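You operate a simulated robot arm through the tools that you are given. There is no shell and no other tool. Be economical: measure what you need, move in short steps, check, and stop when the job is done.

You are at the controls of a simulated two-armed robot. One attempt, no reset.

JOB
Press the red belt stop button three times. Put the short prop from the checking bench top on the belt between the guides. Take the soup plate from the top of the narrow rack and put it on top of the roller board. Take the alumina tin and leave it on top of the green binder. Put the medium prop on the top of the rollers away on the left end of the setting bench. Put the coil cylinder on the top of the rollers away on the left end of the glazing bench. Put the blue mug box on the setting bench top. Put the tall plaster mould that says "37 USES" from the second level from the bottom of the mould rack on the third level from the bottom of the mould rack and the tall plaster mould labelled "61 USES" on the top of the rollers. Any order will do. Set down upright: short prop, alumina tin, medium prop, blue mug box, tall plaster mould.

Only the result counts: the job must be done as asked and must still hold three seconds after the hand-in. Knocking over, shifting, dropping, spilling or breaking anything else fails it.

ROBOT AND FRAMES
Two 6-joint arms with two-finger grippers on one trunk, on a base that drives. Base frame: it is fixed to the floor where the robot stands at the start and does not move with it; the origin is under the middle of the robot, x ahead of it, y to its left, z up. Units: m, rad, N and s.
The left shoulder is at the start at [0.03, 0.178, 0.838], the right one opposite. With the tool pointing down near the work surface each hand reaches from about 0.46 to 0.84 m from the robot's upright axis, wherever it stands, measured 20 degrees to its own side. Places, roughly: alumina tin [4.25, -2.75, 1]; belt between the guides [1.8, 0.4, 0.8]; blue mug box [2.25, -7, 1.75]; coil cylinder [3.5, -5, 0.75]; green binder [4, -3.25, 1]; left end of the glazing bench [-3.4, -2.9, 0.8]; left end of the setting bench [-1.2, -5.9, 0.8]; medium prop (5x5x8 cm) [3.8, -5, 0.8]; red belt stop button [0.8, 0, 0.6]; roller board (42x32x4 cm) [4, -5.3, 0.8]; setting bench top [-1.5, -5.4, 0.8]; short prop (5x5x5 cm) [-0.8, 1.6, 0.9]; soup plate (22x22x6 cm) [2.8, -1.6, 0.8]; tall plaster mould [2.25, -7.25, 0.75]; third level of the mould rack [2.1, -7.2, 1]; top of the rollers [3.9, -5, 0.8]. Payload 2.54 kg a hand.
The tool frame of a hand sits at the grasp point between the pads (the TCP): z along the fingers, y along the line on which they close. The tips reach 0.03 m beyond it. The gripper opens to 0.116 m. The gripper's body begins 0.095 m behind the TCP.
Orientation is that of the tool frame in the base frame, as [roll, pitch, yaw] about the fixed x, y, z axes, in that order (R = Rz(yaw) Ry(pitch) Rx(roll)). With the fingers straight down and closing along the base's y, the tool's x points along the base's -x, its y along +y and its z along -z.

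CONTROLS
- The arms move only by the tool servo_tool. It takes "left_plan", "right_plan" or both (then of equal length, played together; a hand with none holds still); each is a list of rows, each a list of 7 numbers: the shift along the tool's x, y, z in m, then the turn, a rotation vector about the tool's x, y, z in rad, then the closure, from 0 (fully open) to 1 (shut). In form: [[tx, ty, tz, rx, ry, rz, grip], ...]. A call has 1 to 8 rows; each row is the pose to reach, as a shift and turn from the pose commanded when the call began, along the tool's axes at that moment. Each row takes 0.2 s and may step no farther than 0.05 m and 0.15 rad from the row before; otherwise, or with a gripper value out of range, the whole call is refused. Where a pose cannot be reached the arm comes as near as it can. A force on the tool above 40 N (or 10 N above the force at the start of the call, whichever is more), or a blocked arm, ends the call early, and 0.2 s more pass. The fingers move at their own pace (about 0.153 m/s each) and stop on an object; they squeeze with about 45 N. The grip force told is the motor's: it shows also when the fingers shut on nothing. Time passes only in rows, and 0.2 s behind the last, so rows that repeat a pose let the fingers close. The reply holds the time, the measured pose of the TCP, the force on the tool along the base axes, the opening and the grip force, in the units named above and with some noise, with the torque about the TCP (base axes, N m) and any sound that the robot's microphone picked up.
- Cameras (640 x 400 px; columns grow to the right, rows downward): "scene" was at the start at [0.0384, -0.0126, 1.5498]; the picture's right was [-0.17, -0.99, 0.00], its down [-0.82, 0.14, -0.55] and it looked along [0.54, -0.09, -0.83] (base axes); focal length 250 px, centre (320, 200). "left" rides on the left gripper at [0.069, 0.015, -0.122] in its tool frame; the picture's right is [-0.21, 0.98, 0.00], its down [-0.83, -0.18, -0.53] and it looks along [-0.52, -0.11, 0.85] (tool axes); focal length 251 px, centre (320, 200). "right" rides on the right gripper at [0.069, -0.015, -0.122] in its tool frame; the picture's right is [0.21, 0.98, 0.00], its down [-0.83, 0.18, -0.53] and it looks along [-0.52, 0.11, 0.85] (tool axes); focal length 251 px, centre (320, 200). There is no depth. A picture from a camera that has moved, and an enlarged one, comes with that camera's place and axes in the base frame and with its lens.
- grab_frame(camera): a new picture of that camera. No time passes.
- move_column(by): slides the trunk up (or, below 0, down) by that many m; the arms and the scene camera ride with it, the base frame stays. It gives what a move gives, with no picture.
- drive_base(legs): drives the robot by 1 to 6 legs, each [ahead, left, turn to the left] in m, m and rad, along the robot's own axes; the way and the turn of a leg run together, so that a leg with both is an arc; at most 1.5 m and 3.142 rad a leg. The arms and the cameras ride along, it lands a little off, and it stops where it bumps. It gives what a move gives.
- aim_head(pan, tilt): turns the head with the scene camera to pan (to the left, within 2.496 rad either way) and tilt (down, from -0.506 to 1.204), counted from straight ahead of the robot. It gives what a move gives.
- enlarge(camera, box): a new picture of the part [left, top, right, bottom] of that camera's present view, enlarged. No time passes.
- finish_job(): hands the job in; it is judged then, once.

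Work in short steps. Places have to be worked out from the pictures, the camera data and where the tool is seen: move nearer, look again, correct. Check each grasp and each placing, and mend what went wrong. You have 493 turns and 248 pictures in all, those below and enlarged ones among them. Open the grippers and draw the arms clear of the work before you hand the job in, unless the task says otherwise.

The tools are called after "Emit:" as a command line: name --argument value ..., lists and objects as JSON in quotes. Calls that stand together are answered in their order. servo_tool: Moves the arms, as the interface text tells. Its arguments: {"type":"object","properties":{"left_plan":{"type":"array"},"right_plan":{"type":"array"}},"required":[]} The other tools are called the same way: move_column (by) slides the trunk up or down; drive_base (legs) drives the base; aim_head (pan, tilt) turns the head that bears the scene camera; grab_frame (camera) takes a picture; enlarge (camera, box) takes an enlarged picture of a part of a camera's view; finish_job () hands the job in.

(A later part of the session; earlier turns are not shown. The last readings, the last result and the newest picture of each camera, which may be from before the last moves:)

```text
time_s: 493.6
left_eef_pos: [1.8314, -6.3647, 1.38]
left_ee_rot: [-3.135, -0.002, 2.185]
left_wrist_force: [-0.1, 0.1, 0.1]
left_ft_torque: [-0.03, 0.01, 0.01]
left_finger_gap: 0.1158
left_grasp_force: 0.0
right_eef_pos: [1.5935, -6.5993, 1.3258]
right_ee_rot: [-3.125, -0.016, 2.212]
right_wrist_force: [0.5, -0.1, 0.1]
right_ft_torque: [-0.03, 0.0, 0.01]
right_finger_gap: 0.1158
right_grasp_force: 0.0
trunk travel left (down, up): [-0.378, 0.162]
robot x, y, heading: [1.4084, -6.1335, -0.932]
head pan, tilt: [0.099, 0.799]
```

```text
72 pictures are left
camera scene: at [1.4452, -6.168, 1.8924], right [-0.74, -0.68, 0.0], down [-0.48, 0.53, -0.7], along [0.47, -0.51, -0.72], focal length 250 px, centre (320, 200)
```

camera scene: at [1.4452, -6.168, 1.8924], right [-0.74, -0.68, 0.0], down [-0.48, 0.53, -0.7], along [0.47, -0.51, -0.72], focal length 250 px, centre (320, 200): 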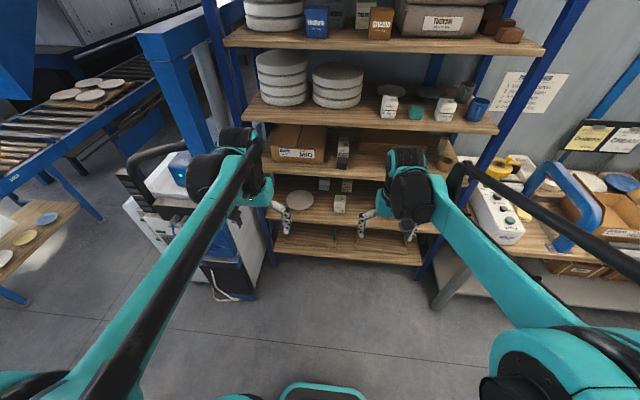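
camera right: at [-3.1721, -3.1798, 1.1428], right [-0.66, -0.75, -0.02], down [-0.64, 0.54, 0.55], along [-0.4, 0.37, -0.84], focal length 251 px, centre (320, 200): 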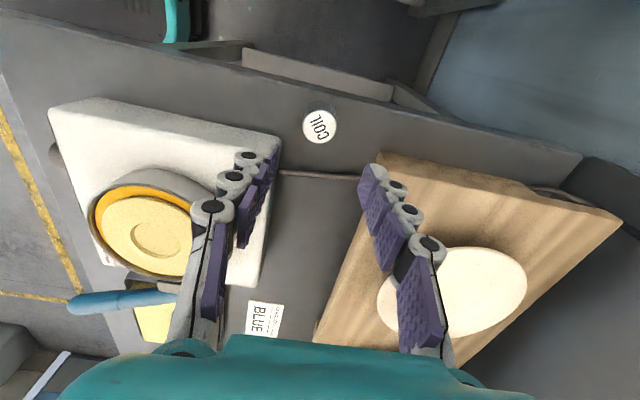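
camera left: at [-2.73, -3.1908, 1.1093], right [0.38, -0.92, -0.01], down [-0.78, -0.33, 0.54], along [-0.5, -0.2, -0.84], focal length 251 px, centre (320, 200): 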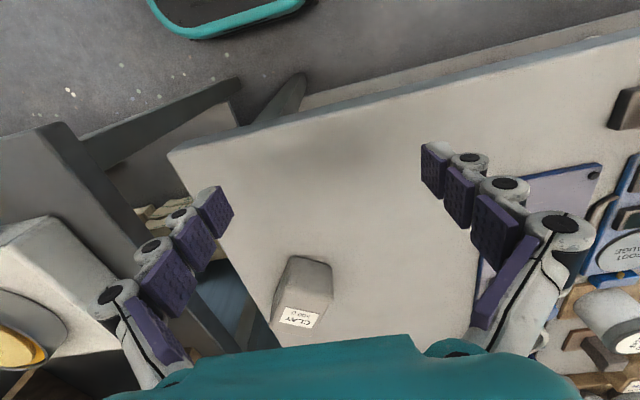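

Emit:
enlarge --camera "scene" --box '[290, 160, 380, 220]'

Emit:
enlarge --camera "scene" --box '[330, 80, 480, 175]'

```text
6.67 times, centred on (335, 190) of scene
camera zoom: at [1.4452, -6.168, 1.8924], right [-0.74, -0.68, 0.0], down [-0.48, 0.53, -0.7], along [0.47, -0.51, -0.72], focal length 1663 px, centre (220, 267)
```

zoom: 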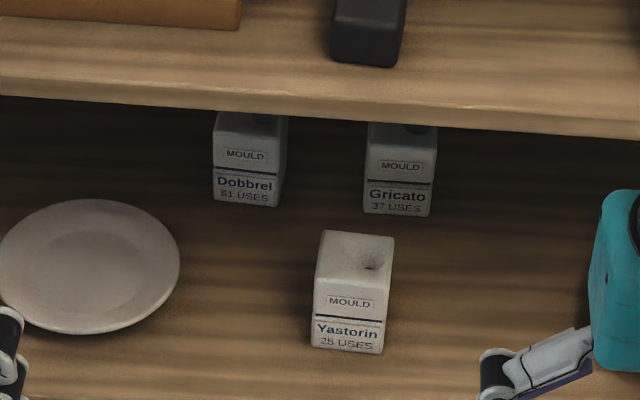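

```text
4.21 times, centred on (405, 128) of scene
camera zoom: at [1.4452, -6.168, 1.8924], right [-0.74, -0.68, 0.0], down [-0.48, 0.53, -0.7], along [0.47, -0.51, -0.72], focal length 1051 px, centre (-38, 505)
```

zoom: 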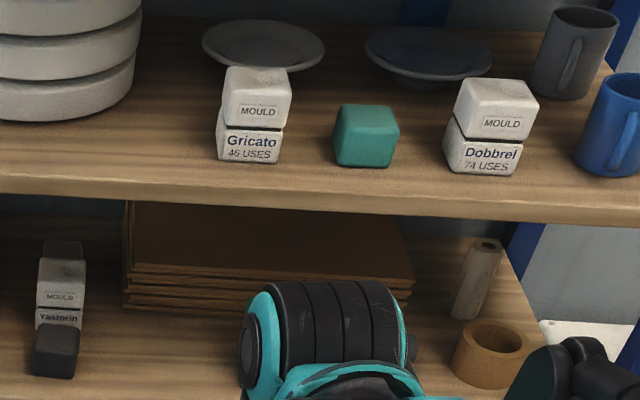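

Labels read: on level 2, back row, "Dobbrel 61 USES" (u≈-2.39) and "Gricato 37 USES" (u≈-2.56), with "25 USES" in front between them. I'll take 37 first with the right hand, approaching from the right at an angle. Position the base and lower the trunk.

Emit:
drive_base --legs '[[0.22, -0.345, 0], [0, 0, 0.377]]'

Emit:
servo_tool --right_plan '[[-0.03, 0, 0.01, 0, -0.14, 0, 0], [-0.06, 0, 0.02, 0, -0.28, 0, 0], [-0.09, 0, 0.03, 0, -0.42, 0, 0], [-0.12, 0, 0.04, 0, -0.56, 0, 0], [-0.15, 0, 0.05, 0, -0.7, 0, 0], [-0.18, 0, 0.06, 0, -0.84, 0, 0], [-0.2, 0, 0.07, 0, -0.98, 0, 0], [-0.22, 0, 0.08, 0, -1.12, 0, 0]]'

Emit:
move_column --by -0.36

Emit:
grab_frame --camera "right"

Emit:
grab_frame --camera "scene"

```text
time_s: 497.3
left_eef_pos: [1.7367, -6.5829, 1.38]
left_ee_rot: [-3.134, 0.001, 2.562]
left_wrist_force: [-0.1, -0.6, -0.4]
left_ft_torque: [0.0, 0.01, 0.01]
left_finger_gap: 0.116
left_grasp_force: 0.1
right_eef_pos: [1.6017, -6.8861, 1.3264]
right_ee_rot: [-3.124, -0.017, 2.588]
right_wrist_force: [1.3, -0.1, -0.2]
right_ft_torque: [0.01, -0.01, 0.01]
right_finger_gap: 0.1159
right_grasp_force: 0.1
trunk travel left (down, up): [-0.378, 0.162]
robot x, y, heading: [1.2578, -6.5161, -0.551]
head pan, tilt: [0.099, 0.799]
```

```text
time_s: 499.1
left_eef_pos: [1.7367, -6.5841, 1.3798]
left_ee_rot: [-3.134, -0.001, 2.563]
left_wrist_force: [-0.4, 0.5, 0.1]
left_ft_torque: [-0.01, 0.04, 0.01]
left_finger_gap: 0.116
left_grasp_force: 0.0
right_eef_pos: [1.7894, -7.0035, 1.2418]
right_ee_rot: [-3.103, 1.105, 2.623]
right_wrist_force: [0.3, 0.3, 0.5]
right_ft_torque: [-0.03, 0.01, -0.02]
right_finger_gap: 0.1158
right_grasp_force: 0.1
trunk travel left (down, up): [-0.378, 0.162]
robot x, y, heading: [1.2596, -6.5239, -0.55]
head pan, tilt: [0.099, 0.799]
```

```text
time_s: 502.6
left_eef_pos: [1.7355, -6.5837, 1.0207]
left_ee_rot: [-3.136, 0.0, 2.562]
left_wrist_force: [-0.3, -0.4, 0.2]
left_ft_torque: [-0.01, -0.02, -0.01]
left_finger_gap: 0.1162
left_grasp_force: 0.1
right_eef_pos: [1.7881, -7.0042, 0.8831]
right_ee_rot: [-3.104, 1.105, 2.622]
right_wrist_force: [0.0, -0.4, -0.5]
right_ft_torque: [0.02, 0.0, 0.01]
right_finger_gap: 0.116
right_grasp_force: 0.2
trunk travel left (down, up): [-0.018, 0.522]
robot x, y, heading: [1.2548, -6.5217, -0.553]
head pan, tilt: [0.099, 0.799]
```

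```text
69 pictures are left
camera right: at [1.6613, -6.9434, 0.8759], right [0.43, 0.88, -0.21], down [0.01, 0.22, 0.97], along [0.9, -0.42, 0.08], focal length 251 px, centre (320, 200)
```

right: 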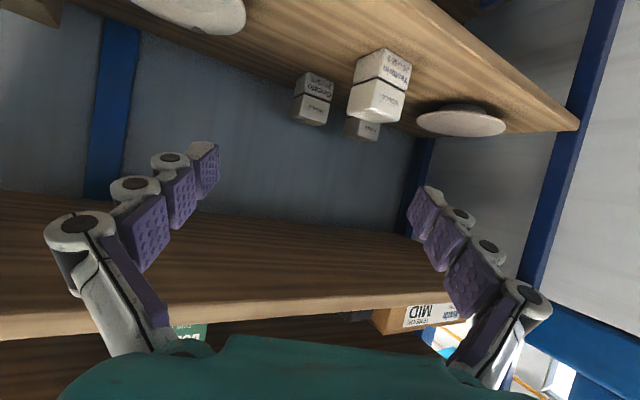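

```text
68 pictures are left
camera scene: at [1.3044, -6.5414, 1.5325], right [-0.44, -0.9, 0.0], down [-0.64, 0.31, -0.7], along [0.63, -0.3, -0.72], focal length 250 px, centre (320, 200)
```

scene: 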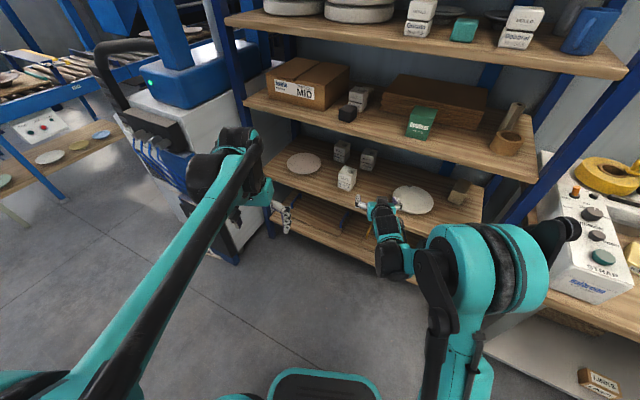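

From the right camera, the 37 mould (left in its upside-down view) is unobstructed from this angle, at about [2.204, -7.286, 0.69]. I back the base 0.15 m, then extend and lower the hand to shelf-2 height outside the rack.

Emit:
drive_base --legs '[[-0.15, 0, 0]]'

Emit:
servo_tool --right_plan '[[0.014, -0.006, 0.036, 0, 0, 0, 0], [0.029, -0.012, 0.072, 0, 0, 0, 0], [0.043, -0.018, 0.108, 0, 0, 0, 0], [0.058, -0.024, 0.144, 0, 0, 0, 0], [0.072, -0.03, 0.18, 0, 0, 0, 0], [0.087, -0.034, 0.215, 0, 0, 0, 0]]'

Emit:
grab_frame --camera "right"

```text
time_s: 504.0
left_eef_pos: [1.6063, -6.5042, 1.0213]
left_ee_rot: [-3.133, 0.002, 2.558]
left_wrist_force: [0.3, 0.9, 0.2]
left_ft_torque: [0.0, -0.05, 0.02]
left_finger_gap: 0.1162
left_grasp_force: 0.0
right_eef_pos: [1.6579, -6.9243, 0.8844]
right_ee_rot: [-3.102, 1.104, 2.62]
right_wrist_force: [0.0, 0.4, 0.5]
right_ft_torque: [-0.02, -0.02, 0.02]
right_finger_gap: 0.116
right_grasp_force: 0.1
trunk travel left (down, up): [-0.018, 0.522]
robot x, y, heading: [1.1306, -6.4423, -0.556]
head pan, tilt: [0.099, 0.799]
```

```text
time_s: 505.4
left_eef_pos: [1.6072, -6.5048, 1.0202]
left_ee_rot: [-3.135, -0.001, 2.559]
left_wrist_force: [-0.1, 0.7, 1.3]
left_ft_torque: [0.0, 0.02, 0.01]
left_finger_gap: 0.116
left_grasp_force: 0.0
right_eef_pos: [1.7691, -7.0361, 0.7099]
right_ee_rot: [-3.104, 1.105, 2.619]
right_wrist_force: [0.2, -0.3, -0.4]
right_ft_torque: [-0.02, -0.01, 0.0]
right_finger_gap: 0.116
right_grasp_force: 0.1
trunk travel left (down, up): [-0.018, 0.522]
robot x, y, heading: [1.1307, -6.4396, -0.558]
head pan, tilt: [0.099, 0.799]
```

```text
67 pictures are left
camera right: at [1.6422, -6.9765, 0.7027], right [0.43, 0.88, -0.21], down [0.02, 0.22, 0.97], along [0.9, -0.42, 0.08], focal length 251 px, centre (320, 200)
```

right: 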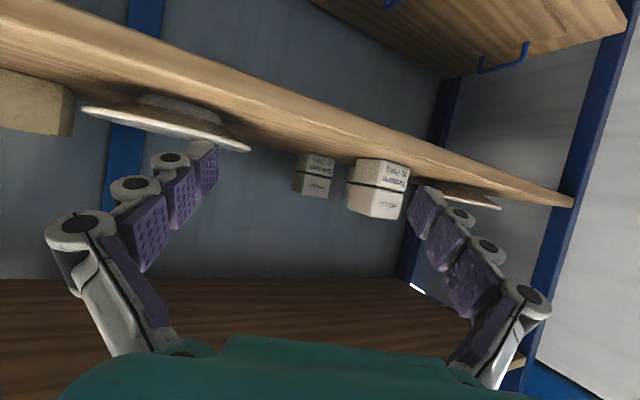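

Aligned laterally, but the fingers would pass within 5 mm of the "25" mould. I increase the approach angle: turn 0.16 more and shift the base right 0.2 m.

Emit:
drive_base --legs '[[0, 0, 0.16], [0, -0.205, 0]]'

Emit:
grab_frame --camera "right"

```text
time_s: 507.7
left_eef_pos: [1.5292, -6.6226, 1.0204]
left_ee_rot: [-3.136, 0.001, 2.723]
left_wrist_force: [-0.1, -1.4, -0.2]
left_ft_torque: [0.06, 0.0, 0.0]
left_finger_gap: 0.1159
left_grasp_force: 0.1
right_eef_pos: [1.7767, -7.1199, 0.7104]
right_ee_rot: [-3.106, 1.104, 2.784]
right_wrist_force: [0.0, -0.1, -1.3]
right_ft_torque: [-0.02, -0.02, 0.02]
right_finger_gap: 0.1162
right_grasp_force: 0.0
trunk travel left (down, up): [-0.018, 0.522]
robot x, y, heading: [1.0488, -6.6405, -0.387]
head pan, tilt: [0.099, 0.799]
```

```text
66 pictures are left
camera right: at [1.6418, -7.0819, 0.7032], right [0.28, 0.94, -0.21], down [-0.02, 0.22, 0.97], along [0.96, -0.27, 0.08], focal length 251 px, centre (320, 200)
```

right: 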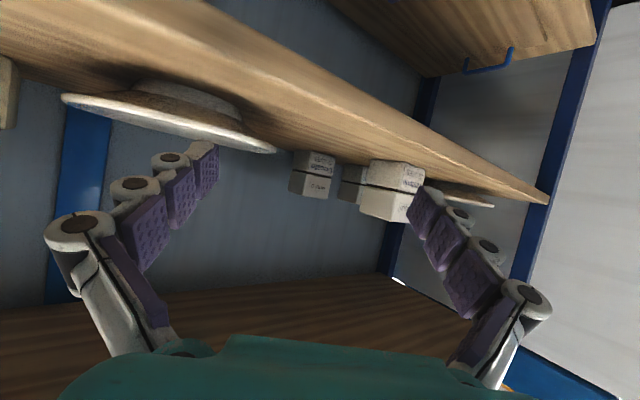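

Aligned on 37 with clear gaps both sides. I drive ahead 0.36 m, entering between the shelves, and check.

Emit:
drive_base --legs '[[0.2, 0.006, 0], [0.15, 0.005, 0]]'

Emit:
grab_frame --camera "right"

Emit:
grab_frame --camera "scene"

```text
time_s: 510.3
left_eef_pos: [1.8588, -6.748, 1.02]
left_ee_rot: [-3.134, 0.0, 2.721]
left_wrist_force: [0.4, 0.3, -0.3]
left_ft_torque: [0.04, 0.01, 0.0]
left_finger_gap: 0.1158
left_grasp_force: 0.1
right_eef_pos: [2.104, -7.2479, 0.7107]
right_ee_rot: [-3.104, 1.102, 2.78]
right_wrist_force: [-1.1, -0.3, -0.3]
right_ft_torque: [0.0, 0.01, 0.02]
right_finger_gap: 0.116
right_grasp_force: 0.1
trunk travel left (down, up): [-0.018, 0.522]
robot x, y, heading: [1.3747, -6.7599, -0.395]
head pan, tilt: [0.099, 0.799]
```

```text
65 pictures are left
camera right: at [1.9689, -7.2076, 0.7026], right [0.28, 0.94, -0.21], down [-0.02, 0.22, 0.97], along [0.96, -0.27, 0.08], focal length 251 px, centre (320, 200)
```

right: 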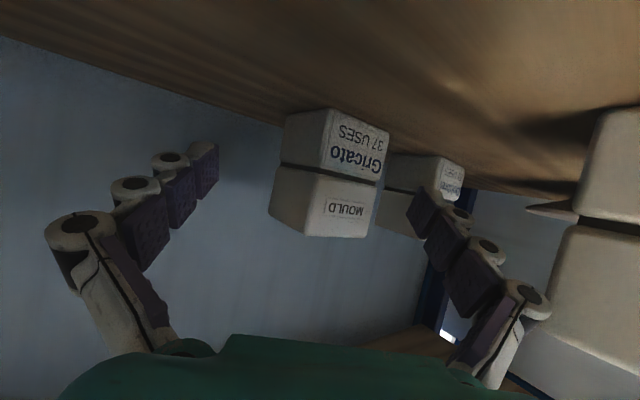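

```text
64 pictures are left
camera scene: at [1.4264, -6.7754, 1.5323], right [-0.29, -0.96, 0.0], down [-0.69, 0.21, -0.7], along [0.67, -0.2, -0.72], focal length 250 px, centre (320, 200)
```

scene: 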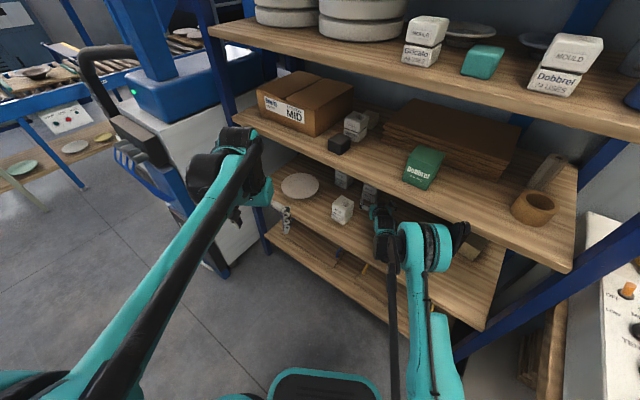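

37 is between the fingers' path. I advance 8.5 cm horizontally with 1 cm left correction and close.

Emit:
servo_tool --right_plan '[[-0.01, 0.005, 0.02, 0, 0, 0, 0], [-0.02, 0.01, 0.04, 0, 0, 0, 0], [-0.03, 0.01, 0.06, 0, 0, 0, 0], [-0.037, 0.01, 0.077, 0, 0, 0, 0]]'

Emit:
grab_frame --camera "right"

```text
time_s: 511.3
left_eef_pos: [1.8586, -6.7479, 1.0191]
left_ee_rot: [-3.134, 0.0, 2.721]
left_wrist_force: [-0.3, 0.0, 0.2]
left_ft_torque: [0.04, -0.04, 0.03]
left_finger_gap: 0.116
left_grasp_force: 0.1
right_eef_pos: [2.1866, -7.2705, 0.7092]
right_ee_rot: [-3.103, 1.106, 2.781]
right_wrist_force: [0.5, -0.2, -0.2]
right_ft_torque: [0.01, -0.02, -0.01]
right_finger_gap: 0.1158
right_grasp_force: 0.0
trunk travel left (down, up): [-0.018, 0.522]
robot x, y, heading: [1.376, -6.7622, -0.392]
head pan, tilt: [0.099, 0.799]
```

```text
63 pictures are left
camera right: at [2.0516, -7.2317, 0.7011], right [0.29, 0.94, -0.21], down [-0.02, 0.22, 0.97], along [0.96, -0.27, 0.08], focal length 251 px, centre (320, 200)
```

right: 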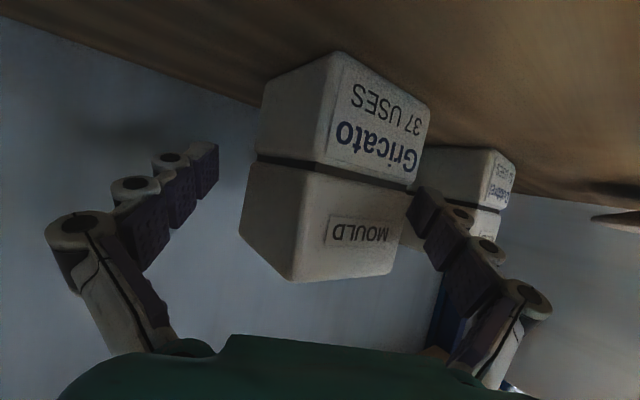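

Slightly more: 1 cm left and 2.5 cm ahead, then close.

Emit:
servo_tool --right_plan '[[0, 0.009, 0, 0, 0, 0, 0], [-0.011, 0.009, 0.022, 0, 0, 0, 0], [-0.011, 0.009, 0.022, 0, 0, 0, 0.3], [-0.011, 0.009, 0.022, 0, 0, 0, 0.6], [-0.011, 0.009, 0.022, 0, 0, 0, 1], [-0.011, 0.009, 0.022, 0, 0, 0, 1]]'

Emit:
grab_frame --camera "right"

```text
time_s: 512.7
left_eef_pos: [1.8571, -6.7466, 1.0219]
left_ee_rot: [-3.136, 0.001, 2.721]
left_wrist_force: [-0.2, 1.0, 0.7]
left_ft_torque: [0.04, 0.0, 0.0]
left_finger_gap: 0.1161
left_grasp_force: 0.1
right_eef_pos: [2.2111, -7.2707, 0.7124]
right_ee_rot: [-3.104, 1.107, 2.78]
right_wrist_force: [2.3, -2.0, 11.1]
right_ft_torque: [0.28, -0.74, -0.11]
right_finger_gap: 0.0714
right_grasp_force: 45.6
trunk travel left (down, up): [-0.018, 0.522]
robot x, y, heading: [1.3765, -6.7618, -0.393]
head pan, tilt: [0.099, 0.799]
```

```text
62 pictures are left
camera right: at [2.0762, -7.232, 0.7037], right [0.29, 0.94, -0.21], down [-0.02, 0.22, 0.97], along [0.96, -0.27, 0.09], focal length 251 px, centre (320, 200)
```

right: 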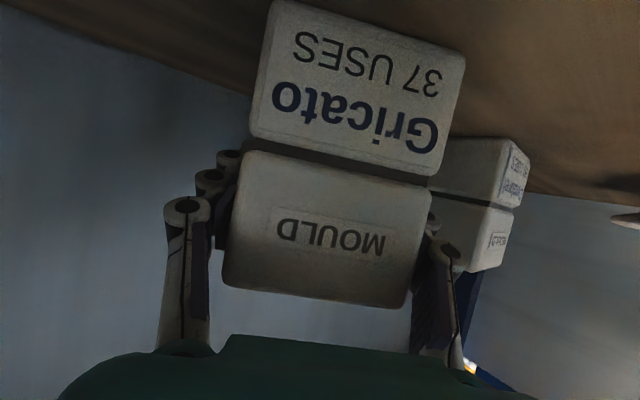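

Gripped (7.1 cm) and aligned with the pads. Lift 5 cm with the trunk and check.

Emit:
move_column --by 0.05

Emit:
grab_frame --camera "right"

```text
time_s: 513.6
left_eef_pos: [1.8581, -6.7486, 1.0698]
left_ee_rot: [-3.136, 0.0, 2.723]
left_wrist_force: [-0.5, 0.6, -0.6]
left_ft_torque: [-0.01, 0.04, -0.05]
left_finger_gap: 0.1161
left_grasp_force: 0.0
right_eef_pos: [2.21, -7.2706, 0.759]
right_ee_rot: [-3.104, 1.104, 2.78]
right_wrist_force: [0.2, 0.4, -5.6]
right_ft_torque: [-0.05, -0.06, 0.05]
right_finger_gap: 0.0717
right_grasp_force: 45.4
trunk travel left (down, up): [-0.068, 0.472]
robot x, y, heading: [1.3809, -6.7614, -0.395]
head pan, tilt: [0.099, 0.799]
```

```text
61 pictures are left
camera right: at [2.0769, -7.2324, 0.7513], right [0.28, 0.94, -0.21], down [-0.02, 0.22, 0.97], along [0.96, -0.27, 0.08], focal length 251 px, centre (320, 200)
```

right: 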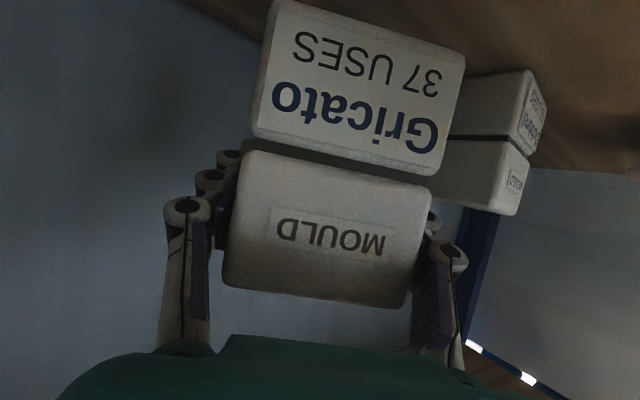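

37 is held upright. I back straight out, raise to level-3 height, and look at the free spot between the black block and the green box.

Emit:
drive_base --legs '[[-0.25, -0.01, 0], [-0.25, -0.01, 0]]'

Emit:
move_column --by 0.39

Emit:
grab_frame --camera "scene"

```text
time_s: 516.9
left_eef_pos: [1.392, -6.5757, 1.0707]
left_ee_rot: [-3.135, -0.001, 2.722]
left_wrist_force: [-0.1, 0.2, -0.6]
left_ft_torque: [-0.03, -0.08, -0.01]
left_finger_gap: 0.1157
left_grasp_force: 0.1
right_eef_pos: [1.744, -7.1001, 0.7607]
right_ee_rot: [-3.104, 1.105, 2.782]
right_wrist_force: [0.4, 0.4, -4.8]
right_ft_torque: [-0.03, -0.06, 0.02]
right_finger_gap: 0.0713
right_grasp_force: 44.9
trunk travel left (down, up): [-0.068, 0.472]
robot x, y, heading: [0.9097, -6.5936, -0.391]
head pan, tilt: [0.099, 0.799]
```

```text
time_s: 520.6
left_eef_pos: [1.3923, -6.5768, 1.4591]
left_ee_rot: [-3.134, 0.001, 2.721]
left_wrist_force: [-1.1, 0.8, -0.5]
left_ft_torque: [0.0, 0.01, 0.0]
left_finger_gap: 0.1159
left_grasp_force: 0.0
right_eef_pos: [1.7449, -7.1008, 1.1486]
right_ee_rot: [-3.104, 1.102, 2.779]
right_wrist_force: [-0.2, 0.7, -5.3]
right_ft_torque: [-0.03, -0.1, 0.0]
right_finger_gap: 0.0714
right_grasp_force: 45.2
trunk travel left (down, up): [-0.458, 0.082]
robot x, y, heading: [0.9107, -6.588, -0.395]
head pan, tilt: [0.099, 0.799]
```

```text
60 pictures are left
camera scene: at [0.9595, -6.6044, 1.9722], right [-0.29, -0.96, 0.0], down [-0.69, 0.21, -0.7], along [0.67, -0.2, -0.72], focal length 250 px, centre (320, 200)
```

scene: 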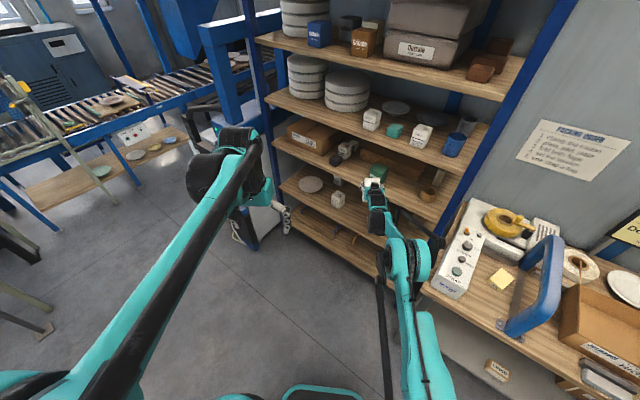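

I shift left 7 cm and go ahead 14 cm, then look from both cameras.

Emit:
drive_base --legs '[[0, 0.073, 0], [0.14, 0, 0]]'

Emit:
enlarge --camera "scene" --box '[270, 110, 470, 240]'

Emit:
grab_frame --camera "right"

```text
time_s: 522.6
left_eef_pos: [1.5483, -6.5616, 1.4612]
left_ee_rot: [-3.136, -0.001, 2.722]
left_wrist_force: [-0.1, -0.1, 0.0]
left_ft_torque: [-0.01, -0.05, 0.01]
left_finger_gap: 0.116
left_grasp_force: 0.1
right_eef_pos: [1.9024, -7.0865, 1.1506]
right_ee_rot: [-3.104, 1.106, 2.78]
right_wrist_force: [-1.4, -1.0, -5.6]
right_ft_torque: [-0.05, -0.07, 0.03]
right_finger_gap: 0.0715
right_grasp_force: 45.3
trunk travel left (down, up): [-0.458, 0.082]
robot x, y, heading: [1.0724, -6.5762, -0.396]
head pan, tilt: [0.099, 0.799]
```

```text
3.08 times, centred on (370, 175) of scene
camera zoom: at [1.1152, -6.5906, 1.9724], right [-0.29, -0.96, 0.0], down [-0.69, 0.21, -0.7], along [0.67, -0.2, -0.72], focal length 768 px, centre (166, 277)
```

zoom: 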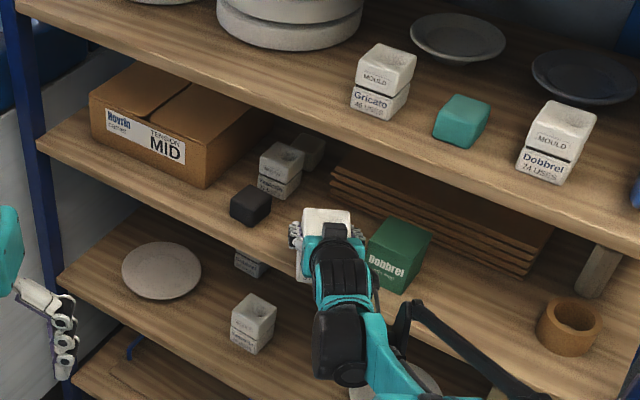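

```text
58 pictures are left
camera right: at [1.7676, -7.047, 1.1426], right [0.28, 0.94, -0.21], down [-0.02, 0.22, 0.97], along [0.96, -0.27, 0.08], focal length 251 px, centre (320, 200)
```

right: 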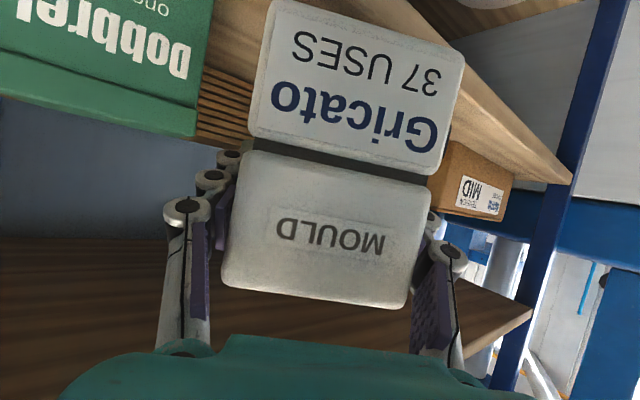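

Path is clear; I go ahead another 10 cm and lower by trunk until it touches.

Emit:
drive_base --legs '[[0.1, 0, 0]]'

Emit:
move_column --by -0.025

Emit:
enlarge --camera "scene" --box '[270, 110, 470, 240]'

```text
time_s: 523.7
left_eef_pos: [1.6442, -6.601, 1.4603]
left_ee_rot: [-3.135, -0.001, 2.721]
left_wrist_force: [1.1, 0.3, 0.6]
left_ft_torque: [0.01, 0.01, 0.0]
left_finger_gap: 0.1158
left_grasp_force: 0.0
right_eef_pos: [1.9965, -7.1255, 1.1495]
right_ee_rot: [-3.102, 1.104, 2.78]
right_wrist_force: [0.3, 0.3, -5.6]
right_ft_torque: [-0.06, -0.1, 0.01]
right_finger_gap: 0.0711
right_grasp_force: 45.3
trunk travel left (down, up): [-0.458, 0.082]
robot x, y, heading: [1.1598, -6.6163, -0.389]
head pan, tilt: [0.099, 0.799]
```

```text
time_s: 524.4
left_eef_pos: [1.6444, -6.6018, 1.4343]
left_ee_rot: [-3.135, 0.0, 2.721]
left_wrist_force: [-0.6, -0.5, -0.2]
left_ft_torque: [0.04, 0.02, 0.01]
left_finger_gap: 0.1161
left_grasp_force: 0.2
right_eef_pos: [1.9965, -7.1254, 1.1234]
right_ee_rot: [-3.103, 1.105, 2.779]
right_wrist_force: [1.0, -0.2, -5.7]
right_ft_torque: [-0.06, -0.08, 0.0]
right_finger_gap: 0.0712
right_grasp_force: 45.2
trunk travel left (down, up): [-0.433, 0.107]
robot x, y, heading: [1.1596, -6.6131, -0.39]
head pan, tilt: [0.099, 0.799]
```

```text
3.08 times, centred on (370, 175) of scene
camera zoom: at [1.2125, -6.6295, 1.9473], right [-0.29, -0.96, 0.0], down [-0.69, 0.21, -0.7], along [0.67, -0.2, -0.72], focal length 768 px, centre (166, 277)
```

zoom: 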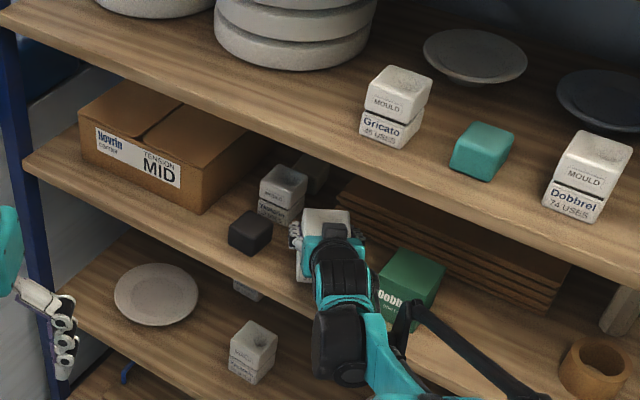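

Looks centred; I shift 1 cm right for margin and lower in steps.

Emit:
servo_tool --right_plan '[[0, -0.01, 0, 0, 0, 0, 1]]'

Emit:
move_column --by -0.012

Emit:
move_column --by -0.008

Emit:
grab_frame --camera "right"

```text
time_s: 524.8
left_eef_pos: [1.6445, -6.6012, 1.4345]
left_ee_rot: [-3.137, 0.0, 2.722]
left_wrist_force: [0.3, -1.1, 0.1]
left_ft_torque: [0.03, 0.02, 0.0]
left_finger_gap: 0.1158
left_grasp_force: 0.0
right_eef_pos: [1.9921, -7.1352, 1.1237]
right_ee_rot: [-3.104, 1.104, 2.779]
right_wrist_force: [-0.5, -0.1, -5.4]
right_ft_torque: [-0.03, -0.07, 0.02]
right_finger_gap: 0.0712
right_grasp_force: 45.1
trunk travel left (down, up): [-0.433, 0.107]
robot x, y, heading: [1.1645, -6.6142, -0.395]
head pan, tilt: [0.099, 0.799]
```

```text
time_s: 525.4
left_eef_pos: [1.6447, -6.6007, 1.4231]
left_ee_rot: [-3.135, -0.001, 2.72]
left_wrist_force: [0.1, -0.4, -0.9]
left_ft_torque: [-0.01, 0.02, 0.03]
left_finger_gap: 0.1161
left_grasp_force: 0.0
right_eef_pos: [1.9919, -7.135, 1.1121]
right_ee_rot: [-3.105, 1.103, 2.781]
right_wrist_force: [-0.6, -0.2, -5.3]
right_ft_torque: [-0.02, -0.09, 0.0]
right_finger_gap: 0.0712
right_grasp_force: 44.8
trunk travel left (down, up): [-0.421, 0.119]
robot x, y, heading: [1.1596, -6.6111, -0.393]
head pan, tilt: [0.099, 0.799]
```

```text
time_s: 526.0
left_eef_pos: [1.6415, -6.5999, 1.4164]
left_ee_rot: [-3.134, 0.001, 2.721]
left_wrist_force: [0.0, -0.4, 0.9]
left_ft_torque: [0.0, 0.0, -0.01]
left_finger_gap: 0.1161
left_grasp_force: 0.0
right_eef_pos: [1.9913, -7.134, 1.1101]
right_ee_rot: [-3.101, 1.115, 2.781]
right_wrist_force: [11.2, -7.5, 34.0]
right_ft_torque: [-0.05, -0.87, -0.27]
right_finger_gap: 0.0717
right_grasp_force: 45.6
trunk travel left (down, up): [-0.413, 0.127]
robot x, y, heading: [1.162, -6.6148, -0.39]
head pan, tilt: [0.099, 0.799]
```

```text
56 pictures are left
camera right: at [1.8562, -7.0946, 1.1014], right [0.29, 0.93, -0.21], down [-0.03, 0.23, 0.97], along [0.96, -0.27, 0.09], focal length 251 px, centre (320, 200)
```

right: 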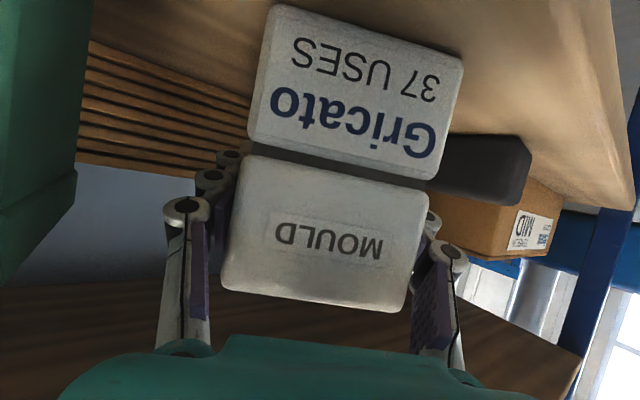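

Set down (34 N). Ease up, open a centimetre each side, and back straight out.

Emit:
move_column --by 0.004

Emit:
servo_tool --right_plan '[[0, 0, 0, 0, 0, 0, 0.3], [0, 0, 0, 0, 0, 0, 0.18], [0, 0, 0, 0, 0, 0, 0.18]]'

Emit:
drive_base --legs '[[-0.3, -0.01, 0]]'

Emit:
enlarge --camera "scene" --box '[270, 110, 470, 240]'

```text
time_s: 526.5
left_eef_pos: [1.6417, -6.6011, 1.4203]
left_ee_rot: [-3.136, 0.003, 2.721]
left_wrist_force: [0.4, 0.4, -0.2]
left_ft_torque: [0.02, 0.0, 0.05]
left_finger_gap: 0.1162
left_grasp_force: 0.1
right_eef_pos: [1.9917, -7.1331, 1.111]
right_ee_rot: [-3.102, 1.107, 2.782]
right_wrist_force: [7.2, -4.9, 17.5]
right_ft_torque: [-0.28, -1.01, -0.18]
right_finger_gap: 0.0713
right_grasp_force: 45.1
trunk travel left (down, up): [-0.417, 0.123]
robot x, y, heading: [1.1634, -6.6174, -0.392]
head pan, tilt: [0.099, 0.799]
```

```text
time_s: 527.3
left_eef_pos: [1.6432, -6.6012, 1.4185]
left_ee_rot: [-3.136, 0.0, 2.722]
left_wrist_force: [0.6, 0.0, -0.1]
left_ft_torque: [0.0, 0.0, -0.04]
left_finger_gap: 0.116
left_grasp_force: 0.0
right_eef_pos: [1.9917, -7.134, 1.1081]
right_ee_rot: [-3.102, 1.104, 2.782]
right_wrist_force: [-0.3, -0.1, 0.3]
right_ft_torque: [-0.02, -0.01, 0.0]
right_finger_gap: 0.0949
right_grasp_force: 0.1
trunk travel left (down, up): [-0.417, 0.123]
robot x, y, heading: [1.1599, -6.6187, -0.387]
head pan, tilt: [0.099, 0.799]
```

```text
time_s: 529.4
left_eef_pos: [1.359, -6.4945, 1.4188]
left_ee_rot: [-3.135, -0.001, 2.721]
left_wrist_force: [0.1, 0.5, 0.4]
left_ft_torque: [0.0, -0.03, 0.01]
left_finger_gap: 0.1159
left_grasp_force: 0.0
right_eef_pos: [1.7081, -7.026, 1.1084]
right_ee_rot: [-3.104, 1.105, 2.781]
right_wrist_force: [-0.2, 0.3, -0.2]
right_ft_torque: [0.03, -0.01, 0.03]
right_finger_gap: 0.095
right_grasp_force: 0.1
trunk travel left (down, up): [-0.417, 0.123]
robot x, y, heading: [0.8798, -6.5071, -0.393]
head pan, tilt: [0.099, 0.799]
```

```text
3.08 times, centred on (370, 175) of scene
camera zoom: at [0.9262, -6.5218, 1.9314], right [-0.29, -0.96, 0.0], down [-0.69, 0.21, -0.7], along [0.67, -0.2, -0.72], focal length 768 px, centre (166, 277)
```

zoom: 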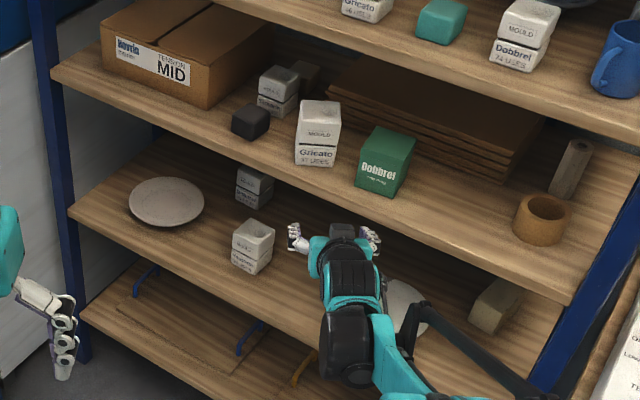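

37 stands on level 3. Next 61: I restore the right hand, square up to the rack with the left arm in line with 61, and pitch the left hand forward.

Emit:
servo_tool --right_plan '[[0, 0, -0.02, 0, 0.14, 0, 0], [0, 0, -0.04, 0, 0.28, 0, 0], [0, 0, -0.07, 0, 0.42, 0, 0], [0, 0, -0.1, 0, 0.56, 0, 0], [0, 0, -0.13, 0, 0.7, 0, 0], [0, 0, -0.16, 0, 0.84, 0, 0], [0, 0, -0.19, 0, 0.98, 0, 0], [0, 0, -0.22, 0, 1.11, 0, 0]]'

Emit:
drive_base --legs '[[0, 0, -0.542], [0.1, 0.618, 0]]'

Emit:
servo_tool --left_plan '[[-0.03, 0, 0.01, 0, -0.14, 0, 0], [-0.06, 0, 0.02, 0, -0.28, 0, 0], [-0.09, 0, 0.03, 0, -0.42, 0, 0], [-0.12, 0, 0.04, 0, -0.56, 0, 0], [-0.15, 0, 0.05, 0, -0.7, 0, 0], [-0.18, 0, 0.06, 0, -0.84, 0, 0], [-0.2, 0, 0.07, 0, -0.98, 0, 0], [-0.22, 0, 0.08, 0, -1.12, 0, 0]]'

Emit:
grab_frame --camera "scene"

```text
time_s: 531.2
left_eef_pos: [1.3596, -6.4942, 1.4196]
left_ee_rot: [-3.135, 0.0, 2.721]
left_wrist_force: [-0.4, -0.6, -0.8]
left_ft_torque: [-0.03, -0.01, 0.0]
left_finger_gap: 0.1159
left_grasp_force: 0.0
right_eef_pos: [1.5254, -6.9465, 1.2089]
right_ee_rot: [-3.123, -0.007, 2.75]
right_wrist_force: [0.4, 0.3, 0.3]
right_ft_torque: [0.02, -0.04, -0.02]
right_finger_gap: 0.116
right_grasp_force: 0.2
trunk travel left (down, up): [-0.417, 0.123]
robot x, y, heading: [0.8837, -6.5099, -0.394]
head pan, tilt: [0.099, 0.799]
```

```text
time_s: 536.2
left_eef_pos: [1.8526, -6.4491, 1.4192]
left_ee_rot: [-3.135, -0.002, 2.192]
left_wrist_force: [0.6, -0.6, -0.7]
left_ft_torque: [0.02, -0.02, -0.01]
left_finger_gap: 0.116
left_grasp_force: 0.0
right_eef_pos: [1.7661, -6.9244, 1.2084]
right_ee_rot: [-3.124, -0.005, 2.215]
right_wrist_force: [-0.2, -0.5, 0.3]
right_ft_torque: [0.03, 0.0, -0.03]
right_finger_gap: 0.1159
right_grasp_force: 0.0
trunk travel left (down, up): [-0.417, 0.123]
robot x, y, heading: [1.429, -6.217, -0.921]
head pan, tilt: [0.099, 0.799]
```

```text
time_s: 538.0
left_eef_pos: [1.9803, -6.6306, 1.3383]
left_ee_rot: [-3.127, 1.12, 2.204]
left_wrist_force: [0.6, -0.1, -1.0]
left_ft_torque: [0.02, 0.02, -0.02]
left_finger_gap: 0.1161
left_grasp_force: 0.0
right_eef_pos: [1.7667, -6.9253, 1.2081]
right_ee_rot: [-3.124, -0.006, 2.214]
right_wrist_force: [-0.3, 0.2, 0.4]
right_ft_torque: [0.0, 0.04, 0.01]
right_finger_gap: 0.1162
right_grasp_force: 0.1
trunk travel left (down, up): [-0.417, 0.123]
robot x, y, heading: [1.4279, -6.2231, -0.916]
head pan, tilt: [0.099, 0.799]
```

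```text
54 pictures are left
camera scene: at [1.4673, -6.2557, 1.9313], right [-0.73, -0.68, 0.0], down [-0.49, 0.53, -0.7], along [0.47, -0.51, -0.72], focal length 250 px, centre (320, 200)
```

scene: 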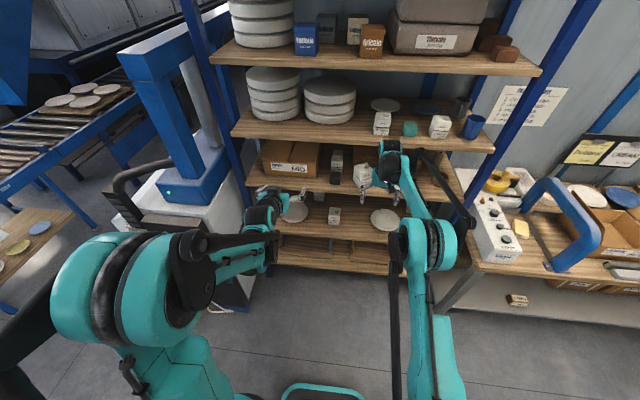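

I retract the right hand, lower the trunk fully, then extend and lower the left hand to level-2 height in front of the rack.

Emit:
servo_tool --right_plan '[[0.045, 0, -0.02, 0, 0, 0, 0], [0.09, 0, -0.04, 0, 0, 0, 0], [0.135, 0, -0.06, 0, 0, 0, 0], [0.18, 0, -0.08, 0, 0, 0, 0], [0.225, 0, -0.1, 0, 0, 0, 0], [0.26, 0, -0.12, 0, 0, 0, 0]]'

Emit:
move_column --by -0.4

Emit:
servo_tool --left_plan '[[0.017, -0.006, 0.04, 0, 0, 0, 0], [0.034, -0.012, 0.08, 0, 0, 0, 0], [0.051, -0.018, 0.12, 0, 0, 0, 0], [0.068, -0.024, 0.16, 0, 0, 0, 0], [0.085, -0.03, 0.2, 0, 0, 0, 0], [0.102, -0.037, 0.24, 0, 0, 0, 0], [0.118, -0.043, 0.279, 0, 0, 0, 0]]'

Emit:
grab_frame --camera "left"

```text
time_s: 539.4
left_eef_pos: [1.9791, -6.627, 1.3402]
left_ee_rot: [-3.128, 1.123, 2.202]
left_wrist_force: [-0.7, 0.4, 1.3]
left_ft_torque: [-0.03, 0.01, 0.01]
left_finger_gap: 0.1161
left_grasp_force: 0.0
right_eef_pos: [1.6113, -6.7171, 1.3297]
right_ee_rot: [-3.124, -0.004, 2.214]
right_wrist_force: [-0.6, 0.3, -0.1]
right_ft_torque: [-0.03, -0.02, 0.03]
right_finger_gap: 0.1161
right_grasp_force: 0.0
trunk travel left (down, up): [-0.417, 0.123]
robot x, y, heading: [1.4313, -6.2195, -0.921]
head pan, tilt: [0.099, 0.799]
```

```text
time_s: 543.2
left_eef_pos: [1.9804, -6.6285, 0.9407]
left_ee_rot: [-3.128, 1.12, 2.203]
left_wrist_force: [-0.1, 0.0, 0.5]
left_ft_torque: [0.02, -0.01, 0.01]
left_finger_gap: 0.1161
left_grasp_force: 0.0
right_eef_pos: [1.612, -6.7177, 0.9279]
right_ee_rot: [-3.124, -0.005, 2.215]
right_wrist_force: [0.7, 0.0, 0.3]
right_ft_torque: [-0.02, -0.01, -0.02]
right_finger_gap: 0.116
right_grasp_force: 0.1
trunk travel left (down, up): [-0.017, 0.523]
robot x, y, heading: [1.425, -6.2172, -0.924]
head pan, tilt: [0.099, 0.799]
```

```text
time_s: 544.8
left_eef_pos: [2.0618, -6.8192, 0.7111]
left_ee_rot: [-3.127, 1.121, 2.202]
left_wrist_force: [-0.1, 0.7, 0.3]
left_ft_torque: [-0.02, -0.01, 0.01]
left_finger_gap: 0.1161
left_grasp_force: 0.1
right_eef_pos: [1.6125, -6.7185, 0.9283]
right_ee_rot: [-3.124, -0.007, 2.217]
right_wrist_force: [0.5, -0.5, 0.5]
right_ft_torque: [0.0, 0.0, 0.04]
right_finger_gap: 0.1159
right_grasp_force: 0.1
trunk travel left (down, up): [-0.017, 0.523]
robot x, y, heading: [1.4325, -6.2132, -0.925]
head pan, tilt: [0.099, 0.799]
```

```text
53 pictures are left
camera left: at [1.9924, -6.6971, 0.7033], right [0.85, 0.49, 0.19], down [-0.21, 0.0, 0.98], along [0.48, -0.87, 0.1], focal length 251 px, centre (320, 200)
```

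left: 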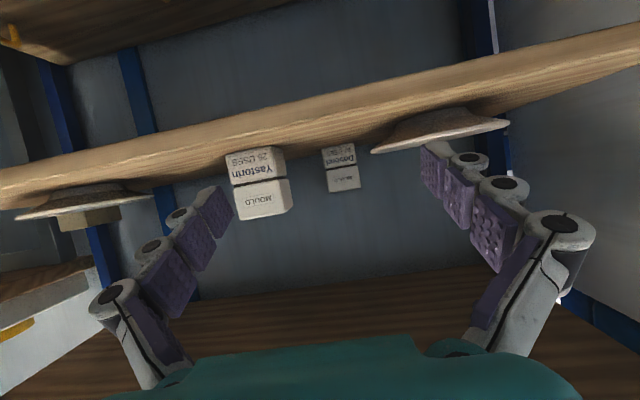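

Aligned with 61 within 6 mm. I raise 2 cm (to clear the saucer rim), narrow the fingers to 9.6 cm, and drive 0.36 m in.

Emit:
servo_tool --left_plan '[[-0.018, 0, -0.009, 0, 0, 0, 0.17], [-0.018, 0, -0.009, 0, 0, 0, 0.17]]'

Emit:
drive_base --legs '[[0.2, 0, 0], [0.16, 0, 0]]'

Emit:
grab_frame --camera "left"

```text
time_s: 545.4
left_eef_pos: [2.0595, -6.8191, 0.7341]
left_ee_rot: [-3.128, 1.119, 2.202]
left_wrist_force: [-0.5, -0.2, 0.0]
left_ft_torque: [0.01, 0.03, -0.04]
left_finger_gap: 0.0962
left_grasp_force: 0.0
right_eef_pos: [1.6123, -6.7179, 0.9294]
right_ee_rot: [-3.125, -0.005, 2.217]
right_wrist_force: [-0.1, 0.4, 0.5]
right_ft_torque: [0.02, -0.01, 0.01]
right_finger_gap: 0.1158
right_grasp_force: 0.1
trunk travel left (down, up): [-0.017, 0.523]
robot x, y, heading: [1.431, -6.2181, -0.923]
head pan, tilt: [0.099, 0.799]
```

```text
time_s: 548.0
left_eef_pos: [2.2769, -7.1004, 0.7334]
left_ee_rot: [-3.128, 1.118, 2.207]
left_wrist_force: [0.1, -0.7, -0.1]
left_ft_torque: [-0.02, -0.02, -0.01]
left_finger_gap: 0.0961
left_grasp_force: 0.0
right_eef_pos: [1.8297, -7.0017, 0.9279]
right_ee_rot: [-3.123, -0.006, 2.22]
right_wrist_force: [0.6, -0.9, -0.3]
right_ft_torque: [0.02, -0.01, 0.0]
right_finger_gap: 0.1159
right_grasp_force: 0.1
trunk travel left (down, up): [-0.017, 0.523]
robot x, y, heading: [1.6416, -6.5017, -0.916]
head pan, tilt: [0.099, 0.799]
```

```text
52 pictures are left
camera left: at [2.2073, -6.9774, 0.7237], right [0.85, 0.49, 0.19], down [-0.21, 0.0, 0.98], along [0.48, -0.87, 0.1], focal length 251 px, centre (320, 200)
```

left: 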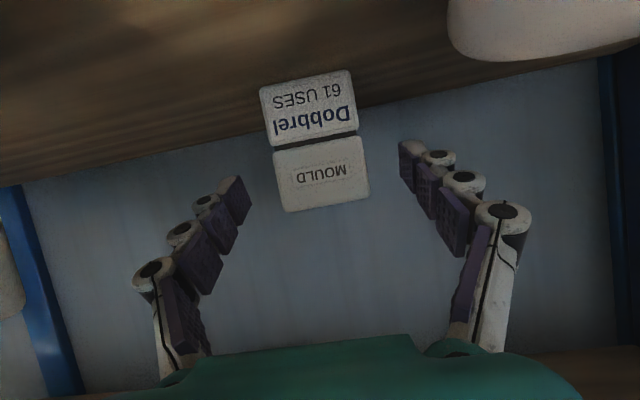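

61 is straight ahead. I extend the arm 10 cm horizontally.

Emit:
servo_tool --left_plan '[[-0.013, 0, 0.027, 0, 0, 0, 0.17], [-0.026, 0, 0.054, 0, 0, 0, 0.17], [-0.036, 0, 0.075, 0, 0, 0, 0.17], [-0.046, 0, 0.094, 0, 0, 0, 0.17]]'

Emit:
grab_frame --camera "left"

```text
time_s: 549.0
left_eef_pos: [2.3385, -7.1844, 0.7348]
left_ee_rot: [-3.128, 1.119, 2.205]
left_wrist_force: [-0.4, 1.0, -0.4]
left_ft_torque: [0.01, 0.01, 0.0]
left_finger_gap: 0.0959
left_grasp_force: 0.1
right_eef_pos: [1.8296, -7.0016, 0.9275]
right_ee_rot: [-3.124, -0.004, 2.219]
right_wrist_force: [-0.4, -0.5, 0.3]
right_ft_torque: [-0.01, 0.03, 0.0]
right_finger_gap: 0.1162
right_grasp_force: 0.2
trunk travel left (down, up): [-0.017, 0.523]
robot x, y, heading: [1.643, -6.4955, -0.919]
head pan, tilt: [0.099, 0.799]
```

```text
51 pictures are left
camera left: at [2.2695, -7.0617, 0.725], right [0.85, 0.49, 0.19], down [-0.21, 0.0, 0.98], along [0.48, -0.87, 0.1], focal length 251 px, centre (320, 200)
```

left: 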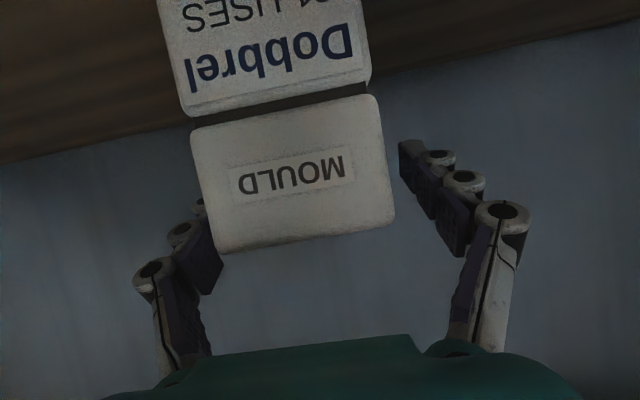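

61 sits 1.3 cm to the right of centre. I shift right and close.

Emit:
servo_tool --left_plan '[[0, -0.006, 0, 0, 0, 0, 0.17], [-0.004, -0.012, 0.009, 0, 0, 0, 0.17], [-0.004, -0.012, 0.009, 0, 0, 0, 0.4], [-0.004, -0.012, 0.009, 0, 0, 0, 0.7], [-0.004, -0.012, 0.009, 0, 0, 0, 1], [-0.004, -0.012, 0.009, 0, 0, 0, 1]]'

Emit:
move_column --by 0.05

Emit:
grab_frame --camera "left"

```text
time_s: 550.4
left_eef_pos: [2.3343, -7.199, 0.7351]
left_ee_rot: [-3.126, 1.12, 2.206]
left_wrist_force: [3.7, 1.5, 3.6]
left_ft_torque: [0.1, 0.07, -0.14]
left_finger_gap: 0.0708
left_grasp_force: 44.8
right_eef_pos: [1.8293, -7.0009, 0.9294]
right_ee_rot: [-3.123, -0.007, 2.22]
right_wrist_force: [0.2, -0.3, -0.1]
right_ft_torque: [0.02, -0.01, -0.01]
right_finger_gap: 0.1162
right_grasp_force: 0.1
trunk travel left (down, up): [-0.017, 0.523]
robot x, y, heading: [1.6431, -6.5002, -0.916]
head pan, tilt: [0.099, 0.799]
```

```text
time_s: 551.4
left_eef_pos: [2.3344, -7.1996, 0.7832]
left_ee_rot: [-3.125, 1.118, 2.206]
left_wrist_force: [0.1, -1.5, -5.1]
left_ft_torque: [-0.12, -0.04, -0.05]
left_finger_gap: 0.0713
left_grasp_force: 45.0
right_eef_pos: [1.8306, -7.0021, 0.9785]
right_ee_rot: [-3.123, -0.009, 2.218]
right_wrist_force: [0.0, 0.2, 0.1]
right_ft_torque: [0.04, 0.02, 0.04]
right_finger_gap: 0.1162
right_grasp_force: 0.2
trunk travel left (down, up): [-0.067, 0.473]
robot x, y, heading: [1.6452, -6.5, -0.924]
head pan, tilt: [0.099, 0.799]
```

```text
50 pictures are left
camera left: at [2.2654, -7.0768, 0.7739], right [0.85, 0.49, 0.19], down [-0.21, 0.0, 0.98], along [0.48, -0.87, 0.1], focal length 251 px, centre (320, 200)
```

left: 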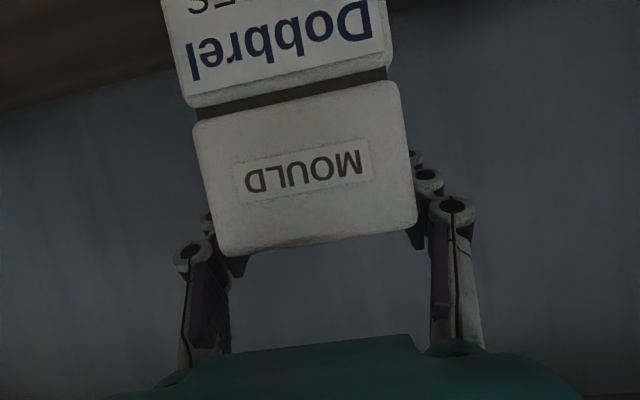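

Held. Bottom clears the saucer by the lateral gap; I back straight out 0.5 m.

Emit:
drive_base --legs '[[-0.25, 0.002, 0], [-0.3, 0, 0]]'

Emit:
move_column --by 0.4

Emit:
aim_head --pan 0.0 --tilt 0.6

Emit:
grab_frame --camera "scene"

```text
time_s: 554.8
left_eef_pos: [2.005, -6.7642, 0.7844]
left_ee_rot: [-3.125, 1.122, 2.207]
left_wrist_force: [-0.9, 1.0, -4.0]
left_ft_torque: [-0.1, -0.03, -0.01]
left_finger_gap: 0.0708
left_grasp_force: 45.4
right_eef_pos: [1.5008, -6.5663, 0.9784]
right_ee_rot: [-3.124, -0.004, 2.219]
right_wrist_force: [-0.2, 0.2, 0.1]
right_ft_torque: [-0.03, -0.06, 0.0]
right_finger_gap: 0.1161
right_grasp_force: 0.0
trunk travel left (down, up): [-0.067, 0.473]
robot x, y, heading: [1.3165, -6.0626, -0.918]
head pan, tilt: [0.099, 0.799]
```

```text
time_s: 558.6
left_eef_pos: [2.0063, -6.7638, 1.1839]
left_ee_rot: [-3.125, 1.118, 2.206]
left_wrist_force: [0.3, -0.1, -5.6]
left_ft_torque: [-0.11, -0.05, -0.02]
left_finger_gap: 0.0709
left_grasp_force: 44.8
right_eef_pos: [1.5017, -6.5671, 1.3776]
right_ee_rot: [-3.124, -0.007, 2.219]
right_wrist_force: [0.8, 0.6, 0.6]
right_ft_torque: [-0.01, 0.02, -0.02]
right_finger_gap: 0.116
right_grasp_force: 0.0
trunk travel left (down, up): [-0.467, 0.073]
robot x, y, heading: [1.3178, -6.0674, -0.919]
head pan, tilt: [0.099, 0.799]
```

```text
time_s: 559.4
left_eef_pos: [2.0062, -6.7637, 1.1834]
left_ee_rot: [-3.125, 1.118, 2.207]
left_wrist_force: [-0.2, -0.6, -4.5]
left_ft_torque: [-0.09, -0.06, -0.04]
left_finger_gap: 0.0707
left_grasp_force: 44.7
right_eef_pos: [1.5011, -6.5685, 1.378]
right_ee_rot: [-3.123, -0.007, 2.219]
right_wrist_force: [1.1, -0.1, 0.1]
right_ft_torque: [0.04, -0.02, -0.05]
right_finger_gap: 0.116
right_grasp_force: 0.0
trunk travel left (down, up): [-0.467, 0.073]
robot x, y, heading: [1.3176, -6.0666, -0.918]
head pan, tilt: [0.0, 0.6]
```

```text
49 pictures are left
camera scene: at [1.351, -6.1146, 1.9981], right [-0.8, -0.61, 0.0], down [-0.34, 0.45, -0.82], along [0.5, -0.66, -0.57], focal length 250 px, centre (320, 200)
```

scene: 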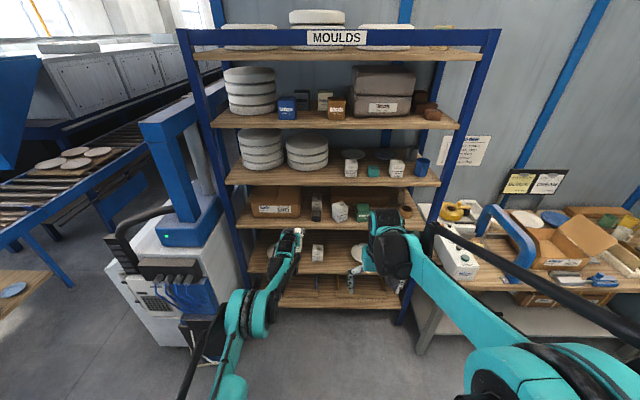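

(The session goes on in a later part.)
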